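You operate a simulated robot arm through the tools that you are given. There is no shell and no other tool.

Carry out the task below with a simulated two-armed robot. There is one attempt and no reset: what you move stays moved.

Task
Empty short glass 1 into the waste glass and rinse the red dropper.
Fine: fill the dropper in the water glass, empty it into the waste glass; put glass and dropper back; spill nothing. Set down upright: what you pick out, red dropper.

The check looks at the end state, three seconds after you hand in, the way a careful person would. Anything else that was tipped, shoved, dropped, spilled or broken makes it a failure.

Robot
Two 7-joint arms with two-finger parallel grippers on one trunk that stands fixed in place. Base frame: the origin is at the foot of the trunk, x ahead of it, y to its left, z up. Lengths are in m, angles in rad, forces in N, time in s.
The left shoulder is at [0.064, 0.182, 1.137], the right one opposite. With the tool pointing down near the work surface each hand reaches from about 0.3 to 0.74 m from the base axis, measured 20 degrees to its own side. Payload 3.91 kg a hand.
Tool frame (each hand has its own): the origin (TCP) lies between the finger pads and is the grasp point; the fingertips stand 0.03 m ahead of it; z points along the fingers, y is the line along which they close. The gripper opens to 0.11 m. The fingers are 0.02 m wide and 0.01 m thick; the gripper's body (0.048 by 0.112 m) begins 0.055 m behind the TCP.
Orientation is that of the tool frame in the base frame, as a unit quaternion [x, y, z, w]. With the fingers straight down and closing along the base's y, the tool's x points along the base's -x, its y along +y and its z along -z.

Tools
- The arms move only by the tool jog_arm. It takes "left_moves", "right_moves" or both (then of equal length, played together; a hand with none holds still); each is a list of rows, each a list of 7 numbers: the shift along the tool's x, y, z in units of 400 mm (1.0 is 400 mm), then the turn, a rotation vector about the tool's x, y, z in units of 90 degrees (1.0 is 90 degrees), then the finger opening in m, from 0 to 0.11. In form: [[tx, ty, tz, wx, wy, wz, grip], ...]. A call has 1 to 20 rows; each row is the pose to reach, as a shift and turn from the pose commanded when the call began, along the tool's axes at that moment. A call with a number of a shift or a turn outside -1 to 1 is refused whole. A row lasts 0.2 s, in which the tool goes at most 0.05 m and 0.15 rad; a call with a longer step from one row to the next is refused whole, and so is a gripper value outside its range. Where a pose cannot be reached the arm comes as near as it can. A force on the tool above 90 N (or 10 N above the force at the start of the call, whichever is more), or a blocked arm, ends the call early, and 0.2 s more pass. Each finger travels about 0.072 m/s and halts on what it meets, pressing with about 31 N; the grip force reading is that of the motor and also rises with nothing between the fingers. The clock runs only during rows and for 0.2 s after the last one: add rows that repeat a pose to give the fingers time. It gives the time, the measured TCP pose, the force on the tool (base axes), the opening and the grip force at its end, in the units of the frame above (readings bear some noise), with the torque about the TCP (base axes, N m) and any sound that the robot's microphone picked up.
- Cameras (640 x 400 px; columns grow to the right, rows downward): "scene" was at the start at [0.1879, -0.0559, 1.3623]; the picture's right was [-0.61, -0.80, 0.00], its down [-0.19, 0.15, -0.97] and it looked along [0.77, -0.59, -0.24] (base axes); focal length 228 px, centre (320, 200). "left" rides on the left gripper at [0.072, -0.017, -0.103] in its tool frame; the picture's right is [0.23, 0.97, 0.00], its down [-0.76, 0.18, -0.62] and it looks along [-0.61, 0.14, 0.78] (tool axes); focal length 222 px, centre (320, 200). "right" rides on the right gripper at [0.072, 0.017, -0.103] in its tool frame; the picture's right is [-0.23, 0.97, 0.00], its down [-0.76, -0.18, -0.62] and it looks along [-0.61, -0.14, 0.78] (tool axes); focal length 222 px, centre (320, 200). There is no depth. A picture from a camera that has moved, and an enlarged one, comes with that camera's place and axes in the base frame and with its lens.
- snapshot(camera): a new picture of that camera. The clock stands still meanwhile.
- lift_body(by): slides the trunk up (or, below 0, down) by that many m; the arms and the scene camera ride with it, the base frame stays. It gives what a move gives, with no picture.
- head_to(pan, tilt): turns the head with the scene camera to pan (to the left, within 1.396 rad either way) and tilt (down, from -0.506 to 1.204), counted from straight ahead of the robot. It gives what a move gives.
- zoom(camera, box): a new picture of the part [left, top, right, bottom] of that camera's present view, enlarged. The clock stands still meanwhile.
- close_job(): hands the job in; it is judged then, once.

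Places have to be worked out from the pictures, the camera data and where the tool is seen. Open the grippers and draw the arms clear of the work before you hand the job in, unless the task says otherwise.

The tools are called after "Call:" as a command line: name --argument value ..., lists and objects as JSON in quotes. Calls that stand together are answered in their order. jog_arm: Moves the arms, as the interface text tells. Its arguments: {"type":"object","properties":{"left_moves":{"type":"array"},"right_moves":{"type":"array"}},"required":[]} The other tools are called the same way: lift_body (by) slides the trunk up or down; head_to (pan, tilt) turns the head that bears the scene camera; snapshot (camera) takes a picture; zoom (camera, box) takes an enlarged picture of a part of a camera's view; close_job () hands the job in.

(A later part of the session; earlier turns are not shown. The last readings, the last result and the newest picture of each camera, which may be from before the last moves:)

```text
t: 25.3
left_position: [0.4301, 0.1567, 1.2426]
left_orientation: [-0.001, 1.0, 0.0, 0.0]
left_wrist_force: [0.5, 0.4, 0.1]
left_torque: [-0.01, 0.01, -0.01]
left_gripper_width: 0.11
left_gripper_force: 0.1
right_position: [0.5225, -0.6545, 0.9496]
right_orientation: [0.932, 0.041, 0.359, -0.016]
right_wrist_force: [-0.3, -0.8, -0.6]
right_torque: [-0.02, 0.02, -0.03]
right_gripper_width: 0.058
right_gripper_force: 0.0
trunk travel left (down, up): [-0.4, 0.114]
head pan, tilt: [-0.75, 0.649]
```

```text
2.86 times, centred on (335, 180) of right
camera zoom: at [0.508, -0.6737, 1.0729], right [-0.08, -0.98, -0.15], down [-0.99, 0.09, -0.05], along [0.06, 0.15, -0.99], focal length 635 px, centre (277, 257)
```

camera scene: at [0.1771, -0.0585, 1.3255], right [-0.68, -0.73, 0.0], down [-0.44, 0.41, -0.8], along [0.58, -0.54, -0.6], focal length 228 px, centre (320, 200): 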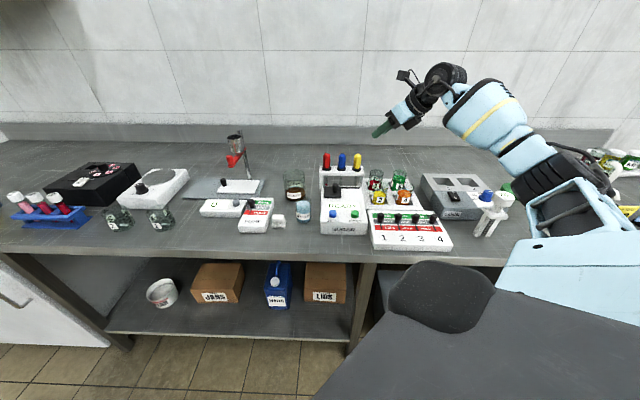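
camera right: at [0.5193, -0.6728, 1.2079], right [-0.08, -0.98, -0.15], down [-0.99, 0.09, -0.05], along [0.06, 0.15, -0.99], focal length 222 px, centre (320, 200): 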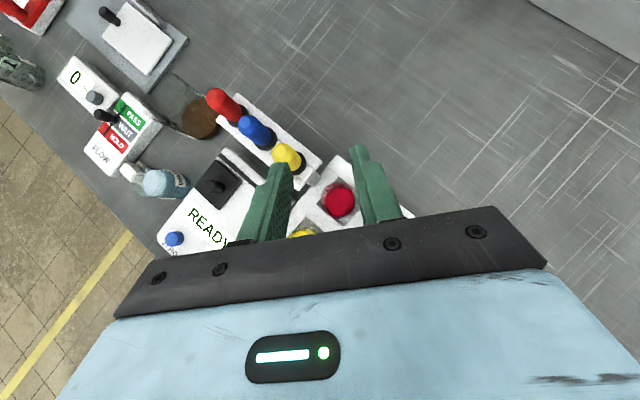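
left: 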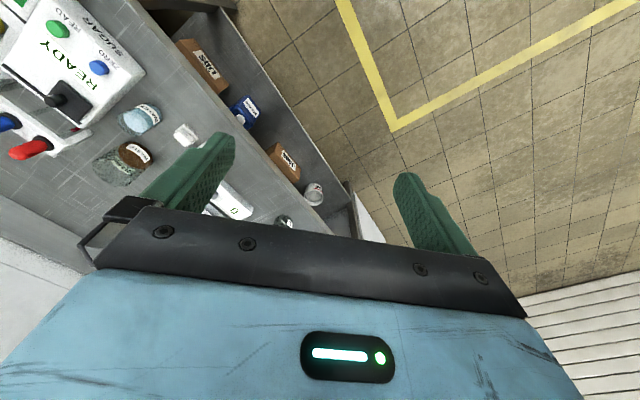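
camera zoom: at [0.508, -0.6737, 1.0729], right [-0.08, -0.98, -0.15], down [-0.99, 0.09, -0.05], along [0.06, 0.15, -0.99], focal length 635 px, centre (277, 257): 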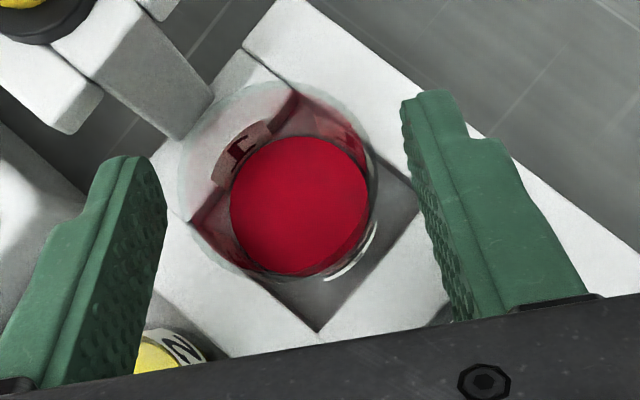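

The glass is centred between the fingers (rim centre within 1 px of the tool axis). I'll descend the last 28 mm slowly, then close firmly.

Call:
jog_arm --right_moves '[[-0.0119, 0, 0.0132, 0, 0, 0, 0.058], [-0.0239, 0, 0.0265, 0, 0, 0, 0.058], [-0.0358, 0, 0.0397, 0, 0, 0, 0.058], [-0.0477, 0, 0.0529, 0, 0, 0, 0.058], [-0.0477, 0, 0.0529, 0, 0, 0, 0.05], [-0.0477, 0, 0.0529, 0, 0, 0, 0.044], [-0.0477, 0, 0.0529, 0, 0, 0, 0.036], [-0.0477, 0, 0.0529, 0, 0, 0, 0.03], [-0.0477, 0, 0.0529, 0, 0, 0, 0.03]]'

Call:
zoom --camera "right" --box '[240, 110, 430, 250]'

Call:
zoom --camera "scene" --box '[360, 150, 410, 200]'

```text
t: 27.3
left_position: [0.4294, 0.1571, 1.2421]
left_orientation: [-0.001, 1.0, -0.001, 0.0]
left_wrist_force: [0.0, 0.0, 0.1]
left_torque: [0.0, 0.0, 0.01]
left_gripper_width: 0.1103
left_gripper_force: 0.0
right_position: [0.5223, -0.6545, 0.9217]
right_orientation: [0.932, 0.041, 0.359, -0.016]
right_wrist_force: [0.4, 0.1, 0.5]
right_torque: [-0.02, -0.06, 0.02]
right_gripper_width: 0.0427
right_gripper_force: 31.4
trunk travel left (down, up): [-0.4, 0.114]
head pan, tilt: [-0.75, 0.649]
```

```text
2.86 times, centred on (335, 180) of right
camera zoom: at [0.5083, -0.6737, 1.0449], right [-0.08, -0.98, -0.15], down [-0.99, 0.09, -0.05], along [0.06, 0.15, -0.99], focal length 635 px, centre (277, 257)
```

zoom: 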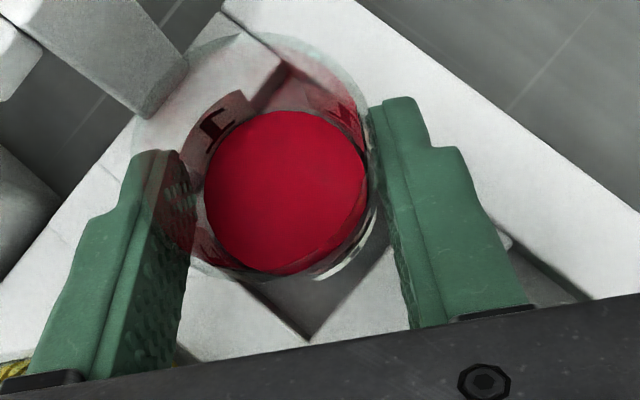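

```text
8.00 times, centred on (385, 175) of scene
camera zoom: at [0.1771, -0.0585, 1.3255], right [-0.68, -0.73, 0.0], down [-0.44, 0.41, -0.8], along [0.58, -0.54, -0.6], focal length 1820 px, centre (-200, 400)
```

zoom: 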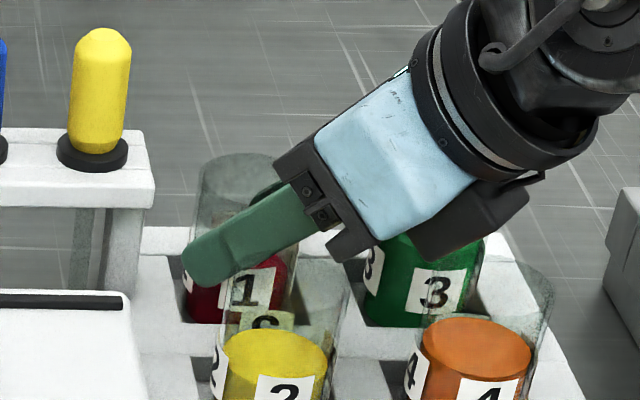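

Now it reads 42.7 mm at 31.4 N, with the contact lower on the glass. I'll lift only 2 cm as a test, then check it came along.

Call:
jog_arm --right_moves '[[0.0042, 0, -0.0046, 0, 0, 0, 0.03], [0.0125, 0, -0.0139, 0, 0, 0, 0.03], [0.0209, 0, -0.0232, 0, 0, 0, 0.03], [0.0293, 0, -0.0325, 0, 0, 0, 0.03], [0.0335, 0, -0.0372, 0, 0, 0, 0.03]]'

Call:
zoom --camera "right" --box '[240, 110, 430, 250]'

Call:
zoom --camera "scene" --box '[360, 150, 410, 200]'

```text
t: 28.5
left_position: [0.4295, 0.1557, 1.2424]
left_orientation: [-0.001, 1.0, -0.001, 0.0]
left_wrist_force: [0.8, 1.0, 0.5]
left_torque: [-0.01, 0.03, -0.04]
left_gripper_width: 0.1102
left_gripper_force: 0.0
right_position: [0.5227, -0.6527, 0.9421]
right_orientation: [0.932, 0.041, 0.36, -0.016]
right_wrist_force: [-0.2, 0.0, -1.3]
right_torque: [0.01, -0.01, -0.02]
right_gripper_width: 0.043
right_gripper_force: 30.6
trunk travel left (down, up): [-0.4, 0.114]
head pan, tilt: [-0.75, 0.649]
```

```text
2.86 times, centred on (335, 180) of right
camera zoom: at [0.5084, -0.6737, 1.0651], right [-0.08, -0.98, -0.15], down [-0.99, 0.09, -0.05], along [0.06, 0.15, -0.99], focal length 635 px, centre (277, 257)
```

zoom: 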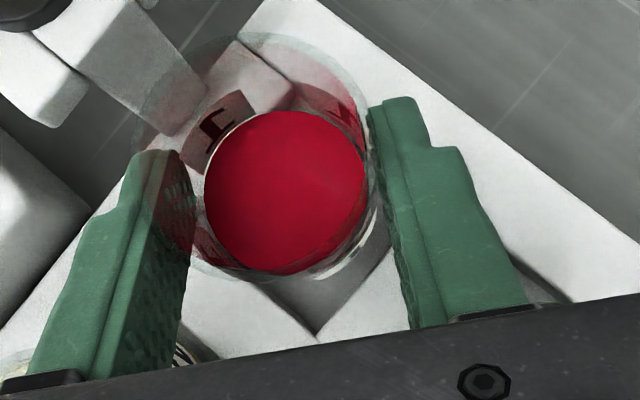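

```text
8.00 times, centred on (385, 175) of scene
camera zoom: at [0.1772, -0.0586, 1.3255], right [-0.68, -0.73, 0.0], down [-0.44, 0.41, -0.8], along [0.58, -0.54, -0.6], focal length 1820 px, centre (-200, 400)
```

zoom: 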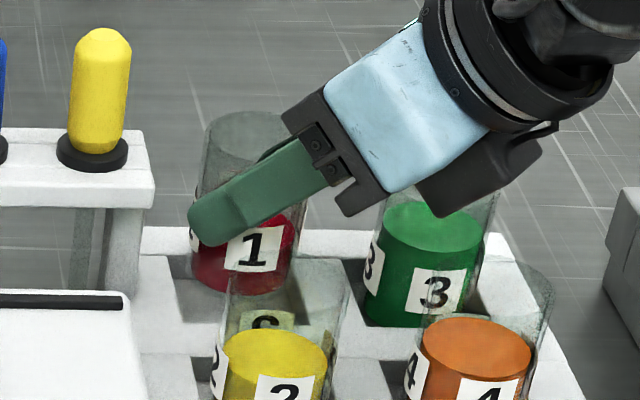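

The glass now comes up with the hand (opening 43 mm, about 1.3 N extra load). I'll continue lifting slowly until its base clears the dropper bulbs.

Call:
jog_arm --right_moves '[[0.0084, 0, -0.0093, 0, 0, 0, 0.03], [0.0251, 0, -0.0279, 0, 0, 0, 0.03], [0.0502, 0, -0.0557, 0, 0, 0, 0.03], [0.0753, 0, -0.0836, 0, 0, 0, 0.03], [0.1004, 0, -0.1115, 0, 0, 0, 0.03], [0.1255, 0, -0.1393, 0, 0, 0, 0.03], [0.1505, 0, -0.1672, 0, 0, 0, 0.03], [0.1756, 0, -0.1951, 0, 0, 0, 0.03], [0.2007, 0, -0.2229, 0, 0, 0, 0.03], [0.2258, 0, -0.2508, 0, 0, 0, 0.03], [0.2426, 0, -0.2694, 0, 0, 0, 0.03], [0.2476, 0, -0.275, 0, 0, 0, 0.03]]'

Call:
snapshot --camera "right"

Call:
zoom --camera "scene" --box '[210, 110, 410, 230]'

```text
t: 31.1
left_position: [0.4291, 0.1557, 1.242]
left_orientation: [-0.002, 1.0, -0.001, 0.0]
left_wrist_force: [0.3, 0.2, 0.1]
left_torque: [0.01, 0.01, 0.03]
left_gripper_width: 0.1101
left_gripper_force: 0.1
right_position: [0.5206, -0.654, 1.0904]
right_orientation: [0.932, 0.041, 0.359, -0.016]
right_wrist_force: [0.2, -0.5, -0.4]
right_torque: [0.01, 0.04, 0.0]
right_gripper_width: 0.0426
right_gripper_force: 30.8
trunk travel left (down, up): [-0.4, 0.114]
head pan, tilt: [-0.75, 0.649]
```

```text
taken
camera right: at [0.5077, -0.6736, 1.2133], right [-0.08, -0.98, -0.15], down [-0.99, 0.09, -0.05], along [0.06, 0.15, -0.99], focal length 222 px, centre (320, 200)
```

right: 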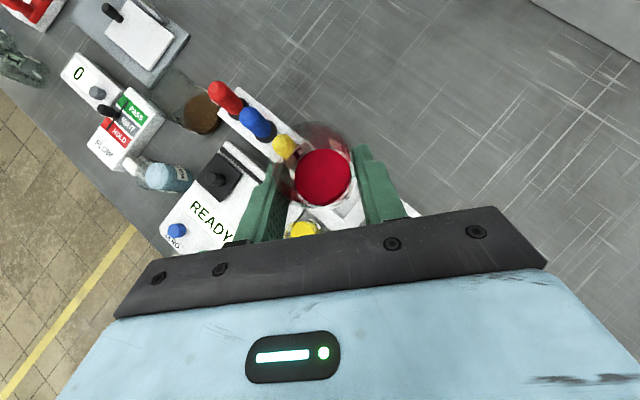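

```text
3.20 times, centred on (310, 170) of scene
camera zoom: at [0.1772, -0.0586, 1.3255], right [-0.68, -0.73, 0.0], down [-0.44, 0.41, -0.8], along [0.58, -0.54, -0.6], focal length 728 px, centre (352, 296)
```

zoom: 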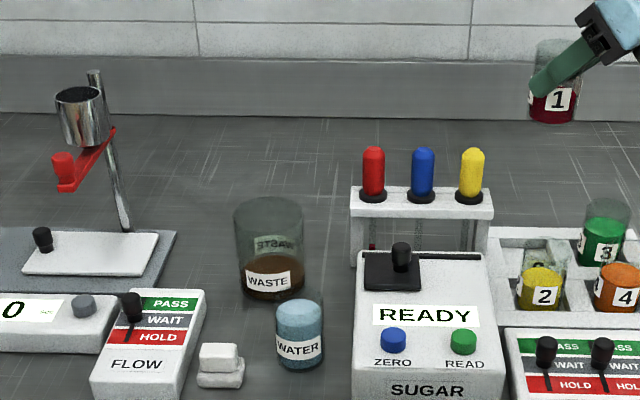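

The glass is held upright and clear. I'll zoom on the waste and water glasses from this overhead view to pin down the waste glass.

Call:
zoom --camera "right" --box '[110, 60, 270, 200]'

Call:
zoom --camera "scene" --box '[275, 160, 335, 220]'

```text
2.86 times, centred on (190, 130) of right
camera zoom: at [0.5077, -0.6736, 1.2133], right [-0.08, -0.98, -0.15], down [-0.99, 0.09, -0.05], along [0.06, 0.15, -0.99], focal length 635 px, centre (691, 400)
```

zoom: 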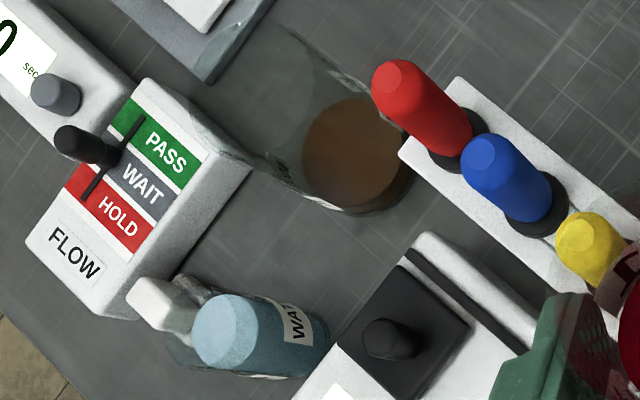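

```text
6.67 times, centred on (305, 190) of scene
camera zoom: at [0.1772, -0.0586, 1.3255], right [-0.68, -0.73, 0.0], down [-0.44, 0.41, -0.8], along [0.58, -0.54, -0.6], focal length 1516 px, centre (420, 267)
```

zoom: 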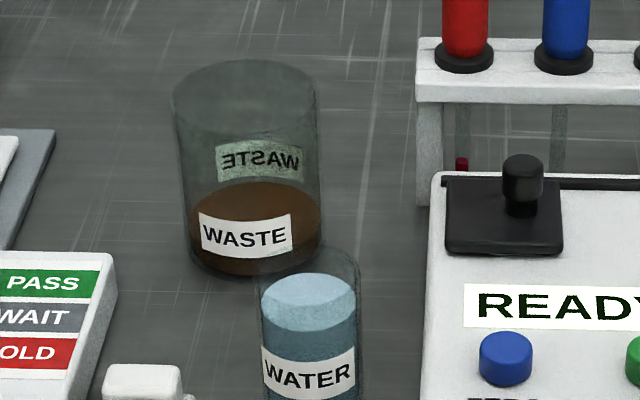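

Two views agree: waste glass centre at base (0.697,-0.428), rim z≈0.95, R≈0.035. I'll carry glass 1 over at constant height, slowly, and turn the hand 25° about the vertical so the pour tips it left over the waste.

Call:
jog_arm --right_moves '[[0.0068, -0.0086, 0.0061, 0.0037, 0, -0.0041, 0.03], [0.0204, -0.0259, 0.0183, 0.0112, 0, -0.0124, 0.03], [0.0407, -0.0518, 0.0367, 0.0223, 0, -0.0248, 0.03], [0.0645, -0.082, 0.0581, 0.0353, 0, -0.0392, 0.03], [0.0883, -0.1122, 0.0795, 0.0483, 0, -0.0537, 0.03], [0.112, -0.1425, 0.1009, 0.0613, 0, -0.0681, 0.03], [0.1358, -0.1727, 0.1223, 0.0744, 0, -0.0826, 0.03], [0.1596, -0.2029, 0.1437, 0.0874, 0, -0.097, 0.03], [0.1833, -0.2331, 0.1651, 0.1004, 0, -0.1115, 0.03], [0.2071, -0.2633, 0.1865, 0.1134, 0, -0.1259, 0.03], [0.2309, -0.2936, 0.2079, 0.1264, 0, -0.1404, 0.03], [0.2546, -0.3238, 0.2293, 0.1394, 0, -0.1548, 0.03], [0.2784, -0.354, 0.2507, 0.1524, 0, -0.1692, 0.03], [0.3022, -0.3842, 0.2721, 0.1655, 0, -0.1837, 0.03], [0.3225, -0.4101, 0.2904, 0.1766, 0, -0.1961, 0.03], [0.3344, -0.4252, 0.3011, 0.1831, 0, -0.2033, 0.03], [0.3395, -0.4317, 0.3057, 0.1859, 0, -0.2064, 0.03]]'

Call:
snapshot --camera "right"

Call:
snapshot --camera "scene"

```text
t: 34.7
left_position: [0.4284, 0.1566, 1.2424]
left_orientation: [-0.001, 1.0, 0.0, 0.0]
left_wrist_force: [-0.1, -0.1, 0.7]
left_torque: [0.05, 0.0, -0.01]
left_gripper_width: 0.11
left_gripper_force: 0.0
right_position: [0.6885, -0.4662, 1.0902]
right_orientation: [0.902, 0.241, 0.347, -0.091]
right_wrist_force: [-0.2, 0.8, -0.8]
right_torque: [-0.01, 0.0, 0.01]
right_gripper_width: 0.043
right_gripper_force: 31.0
trunk travel left (down, up): [-0.4, 0.114]
head pan, tilt: [-0.75, 0.649]
```

```text
taken
camera right: at [0.6836, -0.4899, 1.2127], right [0.34, -0.93, -0.15], down [-0.94, -0.34, -0.05], along [-0.01, 0.16, -0.99], focal length 222 px, centre (320, 200)
```

right: 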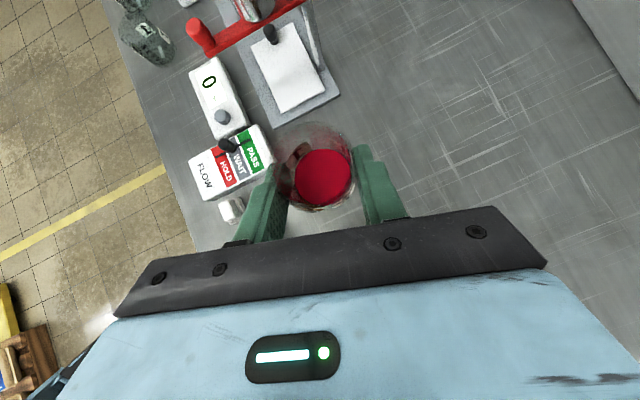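

```text
taken
camera scene: at [0.1773, -0.0585, 1.3255], right [-0.68, -0.73, 0.0], down [-0.44, 0.41, -0.8], along [0.58, -0.54, -0.6], focal length 228 px, centre (320, 200)
```

scene: 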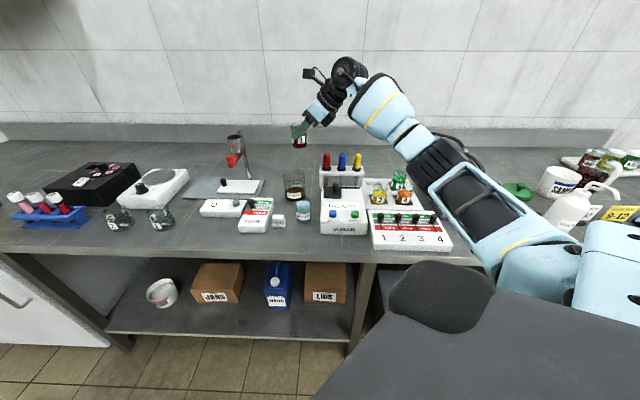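

The glass is upright beside the waste at the planned position. I'll descend 7 cm and tip it to 40°, which is below the flow angle, and check that the pose is reached.

Call:
jog_arm --right_moves '[[-0.0301, 0, 0.0334, 0, 0, 0, 0.03], [-0.0602, 0, 0.0669, 0, 0, 0, 0.03], [-0.0903, 0, 0.1003, 0, 0, 0, 0.03], [-0.1204, 0, 0.1337, 0, 0, 0, 0.03], [-0.1204, 0, 0.1337, -0.0358, -0.0278, -0.0322, 0.03], [-0.1204, 0, 0.1337, -0.0715, -0.0556, -0.0644, 0.03], [-0.1204, 0, 0.1337, -0.1073, -0.0833, -0.0966, 0.03], [-0.1204, 0, 0.1337, -0.143, -0.1111, -0.1288, 0.03], [-0.1204, 0, 0.1337, -0.1788, -0.1389, -0.1609, 0.03], [-0.1204, 0, 0.1337, -0.2145, -0.1667, -0.1931, 0.03], [-0.1204, 0, 0.1337, -0.2503, -0.1944, -0.2253, 0.03], [-0.1204, 0, 0.1337, -0.286, -0.2222, -0.2575, 0.03]]'

Call:
snapshot --camera "right"

Call:
zoom --camera "scene" --box '[250, 100, 390, 230]'

```text
t: 37.3
left_position: [0.4307, 0.1562, 1.2416]
left_orientation: [-0.001, 1.0, -0.002, -0.001]
left_wrist_force: [0.0, -0.2, -0.3]
left_torque: [-0.03, 0.04, 0.01]
left_gripper_width: 0.1099
left_gripper_force: 0.0
right_position: [0.6893, -0.4663, 1.0175]
right_orientation: [0.879, 0.345, 0.244, 0.223]
right_wrist_force: [0.4, 0.7, -1.5]
right_torque: [0.02, -0.01, 0.01]
right_gripper_width: 0.0428
right_gripper_force: 31.2
trunk travel left (down, up): [-0.4, 0.114]
head pan, tilt: [-0.75, 0.649]
```

```text
taken
camera right: at [0.6842, -0.4038, 1.126], right [0.34, -0.81, 0.48], down [-0.94, -0.29, 0.18], along [-0.01, -0.51, -0.86], focal length 222 px, centre (320, 200)
```

right: 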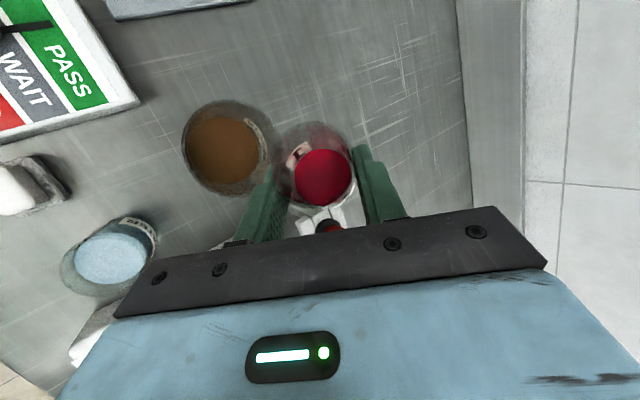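

```text
3.08 times, centred on (320, 165) of scene
camera zoom: at [0.1773, -0.0584, 1.3255], right [-0.68, -0.73, 0.0], down [-0.44, 0.41, -0.8], along [0.58, -0.54, -0.6], focal length 700 px, centre (320, 308)
```

zoom: 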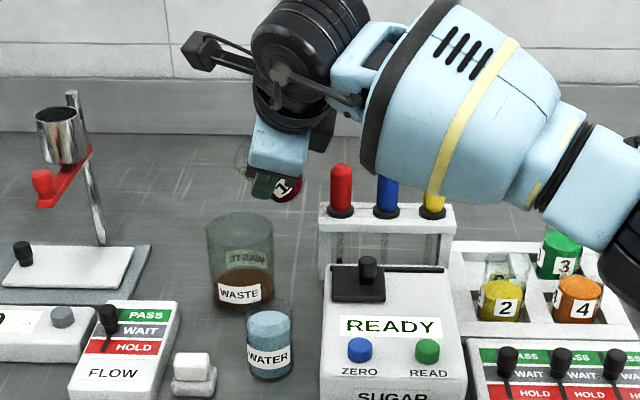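

At 40° the pose is exact and the tip direction points over the waste. I'll continue to 60°, still before flow, and check the lip alignment.

Call:
jog_arm --right_moves '[[0, 0, 0, -0.0358, -0.0278, -0.0322, 0.03], [0, 0, 0, -0.0715, -0.0556, -0.0644, 0.03], [0, 0, 0, -0.1073, -0.0833, -0.0966, 0.03], [0, 0, 0, -0.143, -0.1111, -0.1288, 0.03]]'

Call:
snapshot --camera "right"

Call:
zoom --camera "scene" --box '[260, 110, 360, 220]'

```text
t: 38.3
left_position: [0.4293, 0.1554, 1.2419]
left_orientation: [-0.001, 1.0, -0.001, 0.0]
left_wrist_force: [0.2, 0.4, 0.3]
left_torque: [0.02, 0.0, 0.02]
left_gripper_width: 0.1099
left_gripper_force: 0.1
right_position: [0.6888, -0.4656, 1.0171]
right_orientation: [0.827, 0.382, 0.179, 0.371]
right_wrist_force: [0.0, -0.7, -0.6]
right_torque: [0.03, 0.02, 0.01]
right_gripper_width: 0.0431
right_gripper_force: 31.2
trunk travel left (down, up): [-0.4, 0.114]
head pan, tilt: [-0.75, 0.649]
```

```text
taken
camera right: at [0.6843, -0.3702, 1.0976], right [0.34, -0.59, 0.73], down [-0.94, -0.21, 0.27], along [-0.01, -0.78, -0.63], focal length 222 px, centre (320, 200)
```

right: 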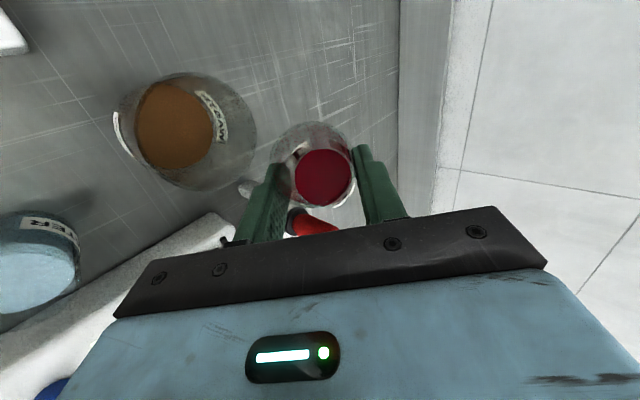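

```text
3.64 times, centred on (310, 165) of scene
camera zoom: at [0.1773, -0.0585, 1.3255], right [-0.68, -0.73, 0.0], down [-0.44, 0.41, -0.8], along [0.58, -0.54, -0.6], focal length 827 px, centre (356, 327)
```

zoom: 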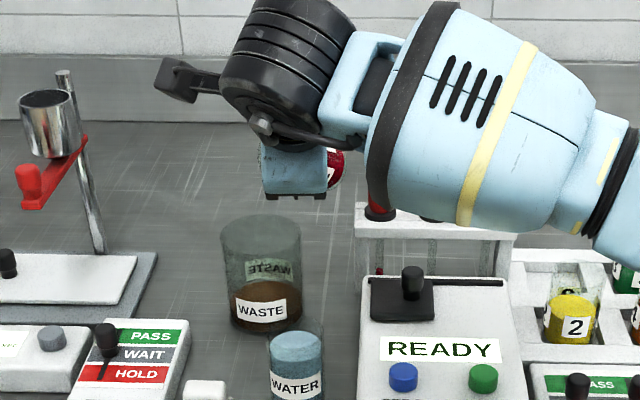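

The geometry checks out, and the lip projects over the waste mouth about 1 cm short of centre. I'll tip slowly from 60° to 80° while shifting to keep the lip in place, then look.

Call:
jog_arm --right_moves '[[0.0022, -0.0012, -0.0013, -0.0179, -0.0139, -0.0161, 0.03], [0.0043, -0.0024, -0.0027, -0.0358, -0.0278, -0.0322, 0.03], [0.0065, -0.0036, -0.004, -0.0536, -0.0417, -0.0483, 0.03], [0.0086, -0.0049, -0.0054, -0.0715, -0.0556, -0.0644, 0.03], [0.0108, -0.0061, -0.0067, -0.0894, -0.0694, -0.0805, 0.03], [0.0129, -0.0073, -0.008, -0.1073, -0.0833, -0.0966, 0.03], [0.0151, -0.0085, -0.0094, -0.1251, -0.0972, -0.1127, 0.03], [0.0172, -0.0097, -0.0107, -0.143, -0.1111, -0.1288, 0.03], [0.0172, -0.0097, -0.0107, -0.143, -0.1111, -0.1288, 0.03], [0.0172, -0.0097, -0.0107, -0.143, -0.1111, -0.1288, 0.03]]'

Call:
snapshot --camera "right"

Call:
zoom --camera "scene" --box '[250, 110, 370, 240]'

```text
t: 40.5
left_position: [0.4304, 0.155, 1.2424]
left_orientation: [-0.001, 1.0, -0.001, -0.001]
left_wrist_force: [-0.6, -0.3, -0.3]
left_torque: [0.01, 0.01, 0.02]
left_gripper_width: 0.1101
left_gripper_force: 0.0
right_position: [0.6888, -0.4585, 1.0199]
right_orientation: [0.75, 0.407, 0.11, 0.509]
right_wrist_force: [0.3, -0.3, -0.4]
right_torque: [0.02, 0.0, 0.02]
right_gripper_width: 0.0426
right_gripper_force: 30.6
trunk travel left (down, up): [-0.4, 0.114]
head pan, tilt: [-0.75, 0.649]
```

```text
taken
camera right: at [0.6839, -0.3389, 1.0595], right [0.34, -0.31, 0.89], down [-0.94, -0.1, 0.32], along [-0.01, -0.94, -0.33], focal length 222 px, centre (320, 200)
```

right: 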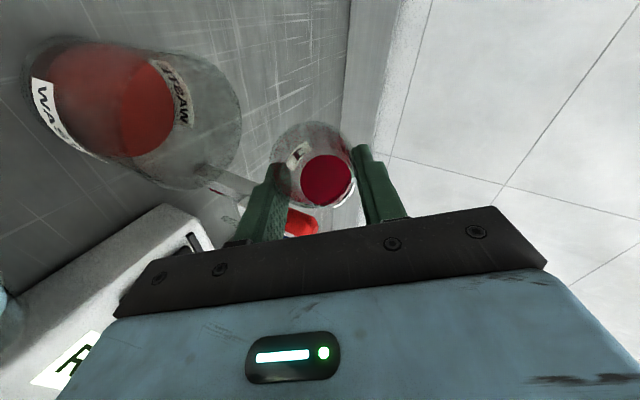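

```text
3.08 times, centred on (310, 175) of scene
camera zoom: at [0.1772, -0.0585, 1.3255], right [-0.68, -0.73, 0.0], down [-0.44, 0.41, -0.8], along [0.58, -0.54, -0.6], focal length 700 px, centre (351, 277)
```

zoom: 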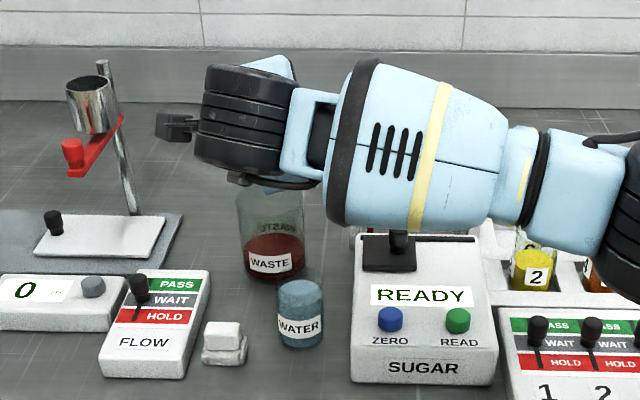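

The pour is going into the waste, which has turned red-brown with nothing outside. The forearm now hangs near the SUGAR lever (top about z 0.96), so I'll check that clearance before tipping further.

Call:
snapshot --camera "left"

Call:
zoom --camera "scene" --box '[290, 130, 450, 240]'

Call:
snapshot --camera "scene"

```text
taken
camera left: at [0.3571, 0.1382, 1.346], right [-0.23, 0.97, 0.0], down [0.76, 0.18, 0.62], along [0.61, 0.14, -0.78], focal length 222 px, centre (320, 200)
```

left: 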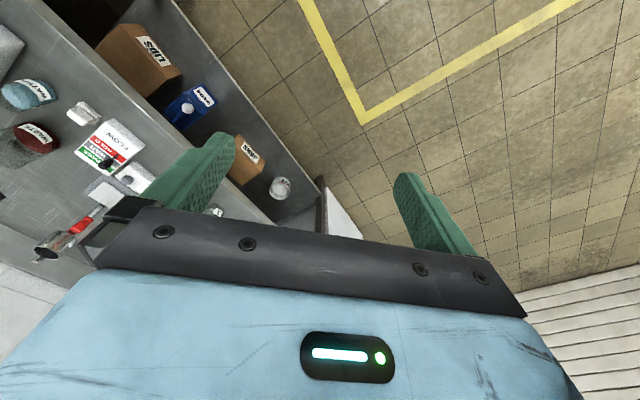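

```text
3.64 times, centred on (370, 185) of scene
camera zoom: at [0.1772, -0.0585, 1.3255], right [-0.68, -0.73, 0.0], down [-0.44, 0.41, -0.8], along [0.58, -0.54, -0.6], focal length 827 px, centre (138, 254)
```

zoom: 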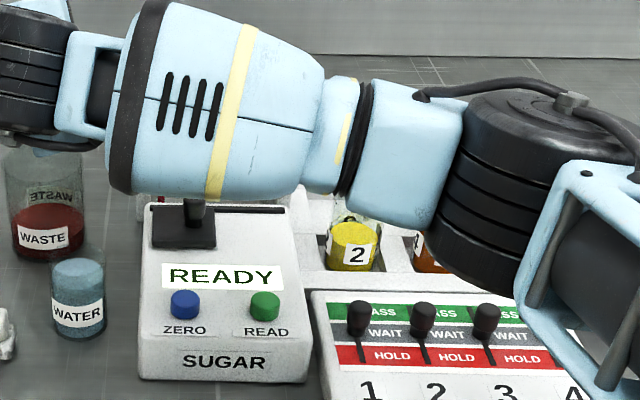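

```text
taken
camera scene: at [0.1772, -0.0585, 1.3255], right [-0.68, -0.73, 0.0], down [-0.44, 0.41, -0.8], along [0.58, -0.54, -0.6], focal length 228 px, centre (320, 200)
```

scene: 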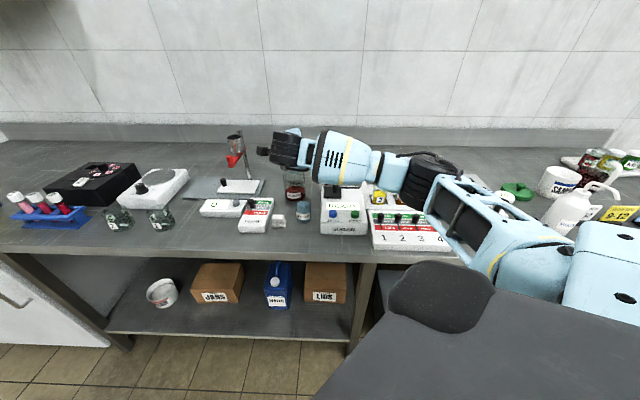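

The elbow hangs over the switch panel and tray at about z 1.03, and would drop as I tip further. I'll un-tip to 60° to stop any flow, then raise the trunk to gain clearance.

Call:
jog_arm --right_moves '[[0, 0, 0, 0.0358, 0.0278, 0.0322, 0.03], [0, 0, 0, 0.0715, 0.0556, 0.0644, 0.03], [0, 0, 0, 0.1073, 0.0833, 0.0966, 0.03], [0, 0, 0, 0.143, 0.1111, 0.1288, 0.03], [0, 0, 0, 0.143, 0.1111, 0.1288, 0.03]]'

Call:
lift_body --by 0.1

Call:
snapshot --camera "scene"

```text
t: 41.7
left_position: [0.4292, 0.1553, 1.2434]
left_orientation: [0.0, 1.0, 0.0, 0.001]
left_wrist_force: [0.1, -0.2, -0.2]
left_torque: [-0.04, 0.0, 0.0]
left_gripper_width: 0.1101
left_gripper_force: 0.1
right_position: [0.6885, -0.4589, 1.0178]
right_orientation: [0.828, 0.382, 0.18, 0.37]
right_wrist_force: [0.6, -0.1, -0.5]
right_torque: [0.0, -0.05, 0.0]
right_gripper_width: 0.0425
right_gripper_force: 30.8
trunk travel left (down, up): [-0.4, 0.114]
head pan, tilt: [-0.75, 0.649]
```

```text
t: 43.0
left_position: [0.4313, 0.1562, 1.341]
left_orientation: [-0.002, 1.0, 0.0, -0.002]
left_wrist_force: [0.4, 0.9, -0.4]
left_torque: [0.0, 0.06, -0.02]
left_gripper_width: 0.1099
left_gripper_force: 0.1
right_position: [0.689, -0.4577, 1.1148]
right_orientation: [0.827, 0.383, 0.178, 0.371]
right_wrist_force: [0.1, 0.2, -1.2]
right_torque: [0.01, -0.01, -0.03]
right_gripper_width: 0.0427
right_gripper_force: 31.3
trunk travel left (down, up): [-0.5, 0.014]
head pan, tilt: [-0.75, 0.649]
```

```text
taken
camera scene: at [0.0942, -0.0585, 1.4452], right [-0.68, -0.73, 0.0], down [-0.44, 0.41, -0.8], along [0.58, -0.54, -0.6], focal length 228 px, centre (320, 200)
```

scene: 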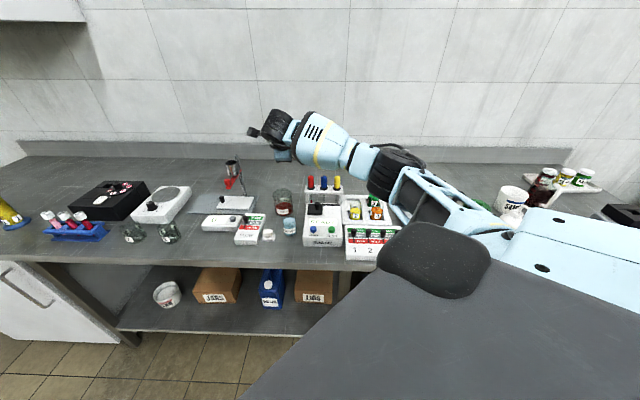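

The trunk is up 0.1 m. I'll lower the tilted glass back to pouring height with the arm alone and look at how the elbow sits.

Call:
jog_arm --right_moves '[[-0.0006, -0.0364, 0.0321, 0, 0, 0, 0.03], [-0.0012, -0.0728, 0.0641, 0, 0, 0, 0.03], [-0.0018, -0.1091, 0.0962, 0, 0, 0, 0.03], [-0.0025, -0.1455, 0.1282, 0, 0, 0, 0.03], [-0.0031, -0.1819, 0.1603, 0, 0, 0, 0.03]]'

Call:
snapshot --camera "scene"

Call:
zoom --camera "scene" --box '[240, 110, 420, 240]'

```text
t: 44.2
left_position: [0.4309, 0.156, 1.3428]
left_orientation: [0.0, 1.0, -0.001, -0.001]
left_wrist_force: [-0.1, -0.1, 0.3]
left_torque: [-0.01, 0.01, 0.0]
left_gripper_width: 0.1098
left_gripper_force: 0.0
right_position: [0.6879, -0.4575, 1.0198]
right_orientation: [0.827, 0.383, 0.179, 0.371]
right_wrist_force: [-0.1, -0.9, -0.7]
right_torque: [0.03, 0.0, -0.02]
right_gripper_width: 0.0428
right_gripper_force: 30.8
trunk travel left (down, up): [-0.5, 0.014]
head pan, tilt: [-0.75, 0.649]
```

```text
taken
camera scene: at [0.0934, -0.0586, 1.4455], right [-0.68, -0.73, 0.0], down [-0.44, 0.41, -0.8], along [0.58, -0.54, -0.6], focal length 228 px, centre (320, 200)
```

scene: 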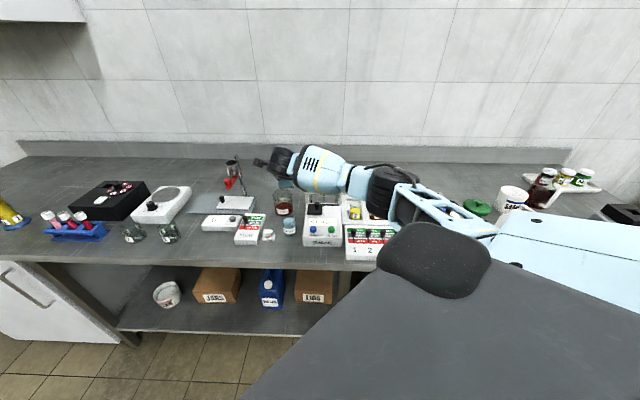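

```text
3.08 times, centred on (330, 175) of scene
camera zoom: at [0.0934, -0.0586, 1.4455], right [-0.68, -0.73, 0.0], down [-0.44, 0.41, -0.8], along [0.58, -0.54, -0.6], focal length 700 px, centre (289, 277)
```

zoom: 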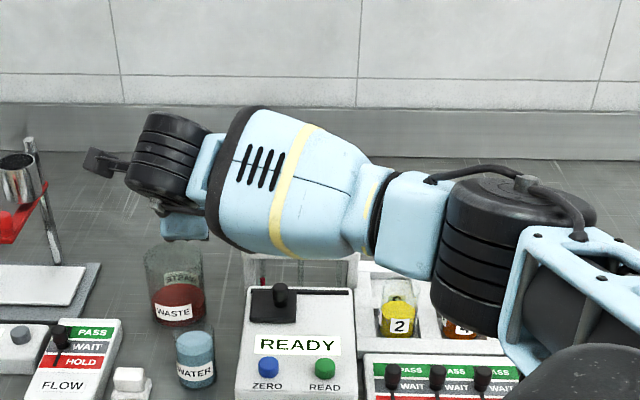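

With the trunk raised, the elbow rides about 1.15 m high with ample clearance, and the wrist is where I predicted. I'll tip on from 60° to 95°, slowly through the flowing range, keeping the lip over the waste.

Call:
jog_arm --right_moves '[[0, 0, 0, -0.0358, -0.0278, -0.0322, 0.03], [0, 0, 0, -0.0715, -0.0556, -0.0644, 0.03], [0, 0, 0, -0.1073, -0.0833, -0.0966, 0.03], [0, 0, 0, -0.143, -0.1111, -0.1288, 0.03], [0.0026, -0.0015, -0.0016, -0.1609, -0.125, -0.1449, 0.03], [0.0051, -0.0029, -0.0032, -0.1788, -0.1389, -0.161, 0.03], [0.0077, -0.0044, -0.0048, -0.1966, -0.1528, -0.177, 0.03], [0.0102, -0.0058, -0.0063, -0.2145, -0.1667, -0.1931, 0.03], [0.0128, -0.0073, -0.0079, -0.2324, -0.1806, -0.2092, 0.03], [0.0153, -0.0087, -0.0095, -0.2503, -0.1944, -0.2253, 0.03], [0.0153, -0.0087, -0.0095, -0.2503, -0.1944, -0.2253, 0.03], [0.0153, -0.0087, -0.0095, -0.2503, -0.1944, -0.2253, 0.03]]'

Call:
snapshot --camera "right"

Call:
zoom --camera "scene" --box '[240, 130, 400, 250]'

```text
t: 46.8
left_position: [0.4301, 0.1569, 1.3417]
left_orientation: [-0.001, 1.0, -0.001, 0.0]
left_wrist_force: [0.2, 0.8, -0.6]
left_torque: [-0.02, -0.02, 0.01]
left_gripper_width: 0.11
left_gripper_force: 0.2
right_position: [0.6884, -0.4502, 1.0207]
right_orientation: [0.677, 0.419, 0.057, 0.603]
right_wrist_force: [0.0, 0.7, -0.2]
right_torque: [0.04, 0.03, -0.03]
right_gripper_width: 0.0427
right_gripper_force: 31.4
trunk travel left (down, up): [-0.5, 0.014]
head pan, tilt: [-0.75, 0.649]
```

```text
taken
camera right: at [0.6841, -0.3236, 1.0302], right [0.34, -0.07, 0.94], down [-0.94, -0.02, 0.34], along [-0.01, -1.0, -0.07], focal length 222 px, centre (320, 200)
```

right: 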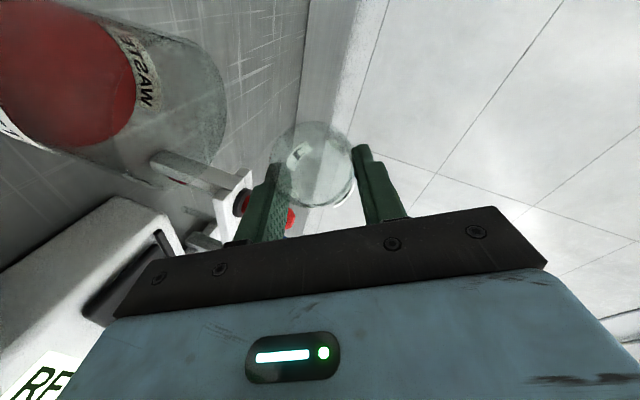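

```text
3.33 times, centred on (320, 190) of scene
camera zoom: at [0.0932, -0.0585, 1.4455], right [-0.68, -0.73, 0.0], down [-0.44, 0.41, -0.8], along [0.58, -0.54, -0.6], focal length 758 px, centre (320, 233)
```

zoom: 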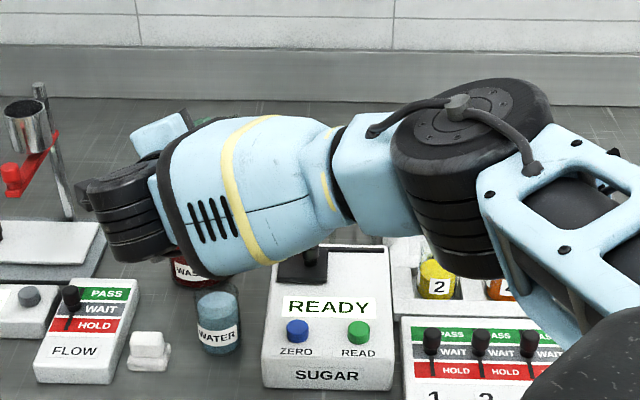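

Glass 1 looks empty at 95°, with the waste level risen and nothing seen outside it. I'll tip to about 112° and hold for a second so the last of it drains.

Call:
jog_arm --right_moves '[[0.0022, 0.0003, -0.0027, -0.0179, -0.0139, -0.0161, 0.03], [0.0045, 0.0005, -0.0055, -0.0358, -0.0278, -0.0322, 0.03], [0.0067, 0.0008, -0.0082, -0.0536, -0.0417, -0.0483, 0.03], [0.009, 0.0011, -0.0109, -0.0715, -0.0556, -0.0644, 0.03], [0.0112, 0.0013, -0.0136, -0.0894, -0.0694, -0.0805, 0.03], [0.0135, 0.0016, -0.0163, -0.1073, -0.0833, -0.0966, 0.03], [0.0159, 0.0019, -0.0192, -0.1216, -0.0945, -0.1094, 0.03], [0.0159, 0.0019, -0.0192, -0.1216, -0.0945, -0.1094, 0.03], [0.0159, 0.0019, -0.0192, -0.1216, -0.0945, -0.1094, 0.03], [0.0159, 0.0019, -0.0192, -0.1216, -0.0945, -0.1094, 0.03], [0.0159, 0.0019, -0.0192, -0.1216, -0.0945, -0.1094, 0.03]]'

Call:
snapshot --camera "right"

Call:
zoom --camera "right" --box '[250, 100, 400, 230]'

```text
t: 49.2
left_position: [0.4293, 0.1553, 1.3422]
left_orientation: [-0.002, 1.0, 0.0, 0.0]
left_wrist_force: [0.4, 0.0, -0.1]
left_torque: [0.02, -0.01, 0.0]
left_gripper_width: 0.1099
left_gripper_force: 0.1
right_position: [0.6889, -0.4394, 1.0208]
right_orientation: [0.581, 0.422, -0.007, 0.696]
right_wrist_force: [-0.4, 1.2, -0.9]
right_torque: [0.02, 0.0, 0.02]
right_gripper_width: 0.0428
right_gripper_force: 31.0
trunk travel left (down, up): [-0.5, 0.014]
head pan, tilt: [-0.75, 0.649]
```

```text
taken
camera right: at [0.6845, -0.3159, 0.9922], right [0.34, 0.21, 0.92], down [-0.94, 0.08, 0.33], along [-0.01, -0.97, 0.22], focal length 222 px, centre (320, 200)
```

right: 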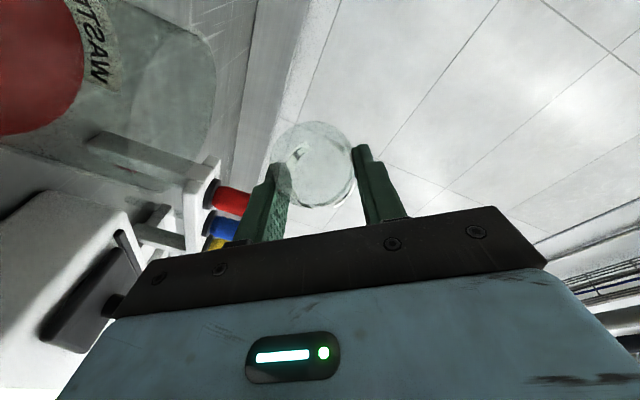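

```text
3.08 times, centred on (325, 165) of right
camera zoom: at [0.6845, -0.3159, 0.9922], right [0.34, 0.21, 0.92], down [-0.94, 0.08, 0.33], along [-0.01, -0.97, 0.22], focal length 684 px, centre (305, 308)
```

zoom: 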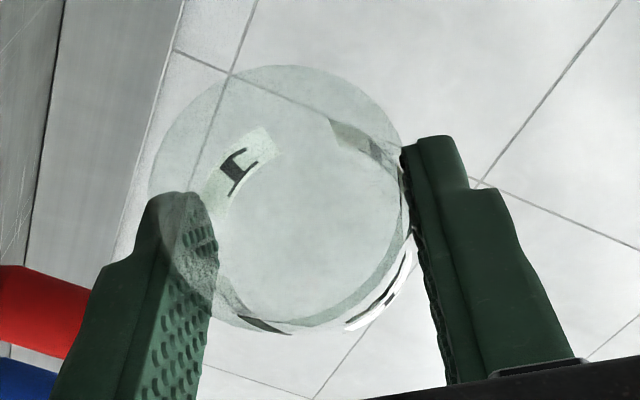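

Glass 1 is visibly empty. I'll turn it back upright while rising and moving slightly back, away from the waste.

Call:
jog_arm --right_moves '[[-0.0085, 0.0074, 0.003, 0.05, 0.0389, 0.0451, 0.03], [-0.017, 0.0149, 0.0061, 0.1001, 0.0778, 0.0901, 0.03], [-0.0255, 0.0223, 0.0091, 0.1502, 0.1167, 0.1352, 0.03], [-0.034, 0.0298, 0.0122, 0.2002, 0.1556, 0.1803, 0.03], [-0.0425, 0.0372, 0.0152, 0.2503, 0.1944, 0.2253, 0.03], [-0.051, 0.0446, 0.0183, 0.3003, 0.2333, 0.2704, 0.03], [-0.0595, 0.0521, 0.0213, 0.3504, 0.2722, 0.3154, 0.03], [-0.0681, 0.0595, 0.0244, 0.4004, 0.3111, 0.3605, 0.03], [-0.0766, 0.0669, 0.0274, 0.4505, 0.35, 0.4056, 0.03], [-0.0851, 0.0744, 0.0304, 0.5005, 0.3889, 0.4506, 0.03], [-0.0936, 0.0818, 0.0335, 0.5506, 0.4278, 0.4957, 0.03], [-0.1021, 0.0893, 0.0365, 0.6006, 0.4667, 0.5408, 0.03], [-0.1106, 0.0967, 0.0396, 0.6507, 0.5055, 0.5858, 0.03], [-0.1191, 0.1041, 0.0426, 0.7007, 0.5444, 0.6309, 0.03], [-0.1276, 0.1116, 0.0457, 0.7508, 0.5833, 0.6759, 0.03], [-0.1361, 0.119, 0.0487, 0.8008, 0.6222, 0.721, 0.03]]'

Call:
snapshot --camera "right"

Call:
zoom --camera "scene" --box '[240, 110, 400, 250]'

```text
t: 52.6
left_position: [0.4304, 0.1559, 1.3419]
left_orientation: [0.0, 1.0, -0.001, 0.001]
left_wrist_force: [-0.2, 0.4, -0.1]
left_torque: [-0.03, -0.02, 0.02]
left_gripper_width: 0.1101
left_gripper_force: 0.0
right_position: [0.6885, -0.4674, 1.0904]
right_orientation: [0.902, 0.241, 0.347, -0.093]
right_wrist_force: [-0.6, 0.1, -0.5]
right_torque: [0.03, 0.02, 0.01]
right_gripper_width: 0.0427
right_gripper_force: 31.0
trunk travel left (down, up): [-0.5, 0.014]
head pan, tilt: [-0.75, 0.649]
```

```text
taken
camera right: at [0.6841, -0.4895, 1.2139], right [0.34, -0.93, -0.15], down [-0.94, -0.34, -0.05], along [-0.01, 0.16, -0.99], focal length 222 px, centre (320, 200)
```

right: 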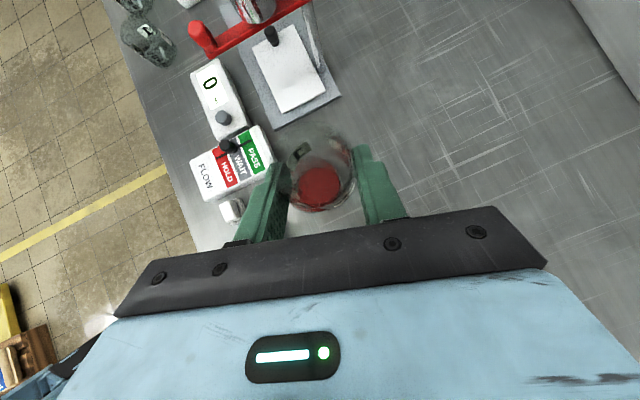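

```text
2.86 times, centred on (320, 180) of scene
camera zoom: at [0.0932, -0.0587, 1.4455], right [-0.68, -0.73, 0.0], down [-0.44, 0.41, -0.8], along [0.58, -0.54, -0.6], focal length 650 px, centre (320, 257)
```

zoom: 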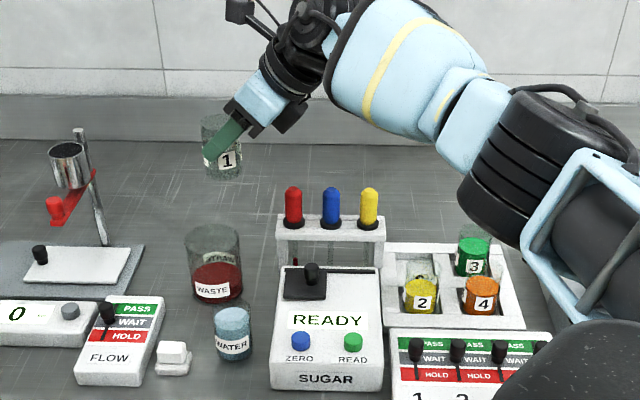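

Glass 1 is upright and empty, and the bench around the waste is clean. I'll carry it back to above its slot along the same path in reverse.

Call:
jog_arm --right_moves '[[-0.0368, 0.0165, -0.0331, -0.0155, 0, 0.0172, 0.03], [-0.0736, 0.0331, -0.0663, -0.031, 0, 0.0344, 0.03], [-0.1104, 0.0496, -0.0994, -0.0465, 0, 0.0516, 0.03], [-0.1472, 0.0662, -0.1326, -0.062, 0, 0.0688, 0.03], [-0.184, 0.0827, -0.1657, -0.0775, 0, 0.086, 0.03], [-0.2208, 0.0992, -0.1988, -0.093, 0, 0.1032, 0.03], [-0.2576, 0.1158, -0.232, -0.1084, 0, 0.1204, 0.03], [-0.2944, 0.1323, -0.2651, -0.1239, 0, 0.1376, 0.03], [-0.3312, 0.1489, -0.2983, -0.1394, 0, 0.1548, 0.03], [-0.368, 0.1654, -0.3314, -0.1549, 0, 0.172, 0.03], [-0.4048, 0.182, -0.3646, -0.1704, 0, 0.1892, 0.03], [-0.4416, 0.1985, -0.3977, -0.1859, 0, 0.2064, 0.03]]'

Call:
snapshot --camera "right"

Call:
zoom --camera "scene" --box '[310, 110, 430, 230]'

```text
t: 55.2
left_position: [0.4296, 0.156, 1.3428]
left_orientation: [-0.001, 1.0, -0.001, 0.0]
left_wrist_force: [0.0, -0.9, -0.2]
left_torque: [0.0, 0.04, -0.01]
left_gripper_width: 0.1098
left_gripper_force: 0.1
right_position: [0.5221, -0.6546, 1.0897]
right_orientation: [0.932, 0.04, 0.359, -0.015]
right_wrist_force: [0.0, -0.1, -0.3]
right_torque: [0.0, -0.01, -0.01]
right_gripper_width: 0.0427
right_gripper_force: 31.0
trunk travel left (down, up): [-0.5, 0.014]
head pan, tilt: [-0.75, 0.649]
```

```text
taken
camera right: at [0.5081, -0.6727, 1.2136], right [-0.08, -0.98, -0.15], down [-0.99, 0.09, -0.05], along [0.06, 0.15, -0.99], focal length 222 px, centre (320, 200)
```

right: 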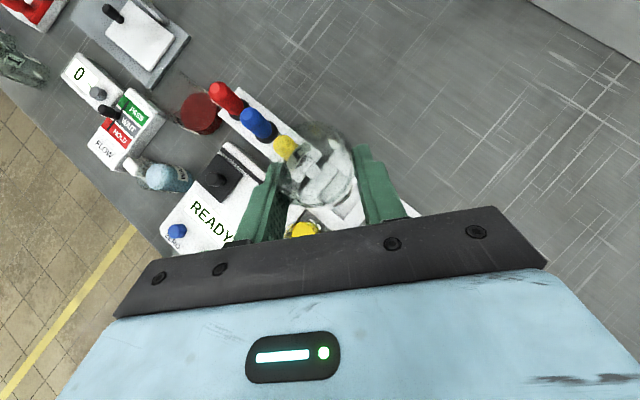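

```text
3.33 times, centred on (370, 170) of scene
camera zoom: at [0.0925, -0.0588, 1.4456], right [-0.68, -0.73, 0.0], down [-0.44, 0.41, -0.8], along [0.58, -0.54, -0.6], focal length 758 px, centre (153, 300)
```

zoom: 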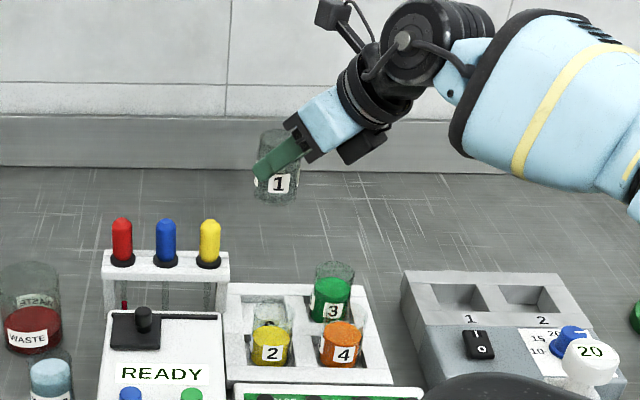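

I'm back above the slot at the exact pick-up coordinates. I'll descend 14 cm, then check alignment over the slot before the final set-down.

Call:
jog_arm --right_moves '[[-0.0293, 0, 0.0325, 0, 0, 0, 0.03], [-0.0586, 0, 0.065, 0, 0, 0, 0.03], [-0.0878, 0, 0.0975, 0, 0, 0, 0.03], [-0.1171, 0, 0.13, 0, 0, 0, 0.03], [-0.1464, 0, 0.1626, 0, 0, 0, 0.03], [-0.1757, 0, 0.1951, 0, 0, 0, 0.03], [-0.2049, 0, 0.2276, 0, 0, 0, 0.03], [-0.2342, 0, 0.2601, 0, 0, 0, 0.03]]'

Call:
zoom --camera "right" --box '[240, 110, 430, 250]'

Call:
zoom --camera "scene" --box '[330, 140, 400, 210]'

```text
t: 57.0
left_position: [0.43, 0.1547, 1.3425]
left_orientation: [-0.001, 1.0, -0.001, 0.0]
left_wrist_force: [0.6, 0.9, -0.4]
left_torque: [0.0, 0.02, 0.01]
left_gripper_width: 0.11
left_gripper_force: 0.0
right_position: [0.5229, -0.654, 0.9506]
right_orientation: [0.933, 0.041, 0.358, -0.016]
right_wrist_force: [-0.4, -0.2, -1.4]
right_torque: [-0.01, 0.05, -0.03]
right_gripper_width: 0.0429
right_gripper_force: 30.5
trunk travel left (down, up): [-0.5, 0.014]
head pan, tilt: [-0.75, 0.649]
```

```text
2.86 times, centred on (335, 180) of right
camera zoom: at [0.5093, -0.6725, 1.0736], right [-0.08, -0.98, -0.15], down [-0.99, 0.09, -0.05], along [0.06, 0.15, -0.99], focal length 635 px, centre (277, 257)
```

zoom: 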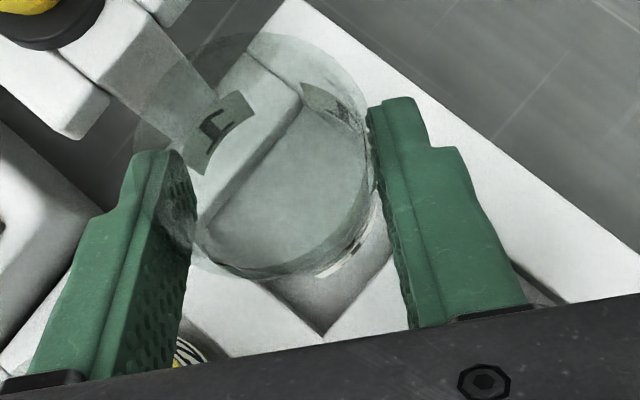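

```text
5.71 times, centred on (365, 175) of scene
camera zoom: at [0.0933, -0.0588, 1.4455], right [-0.68, -0.73, 0.0], down [-0.44, 0.41, -0.8], along [0.58, -0.54, -0.6], focal length 1300 px, centre (63, 343)
```

zoom: 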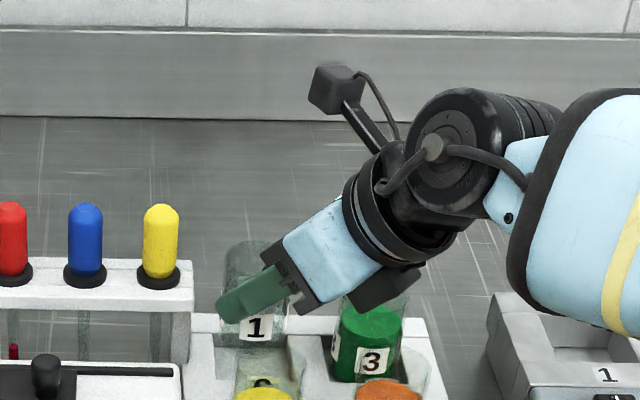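

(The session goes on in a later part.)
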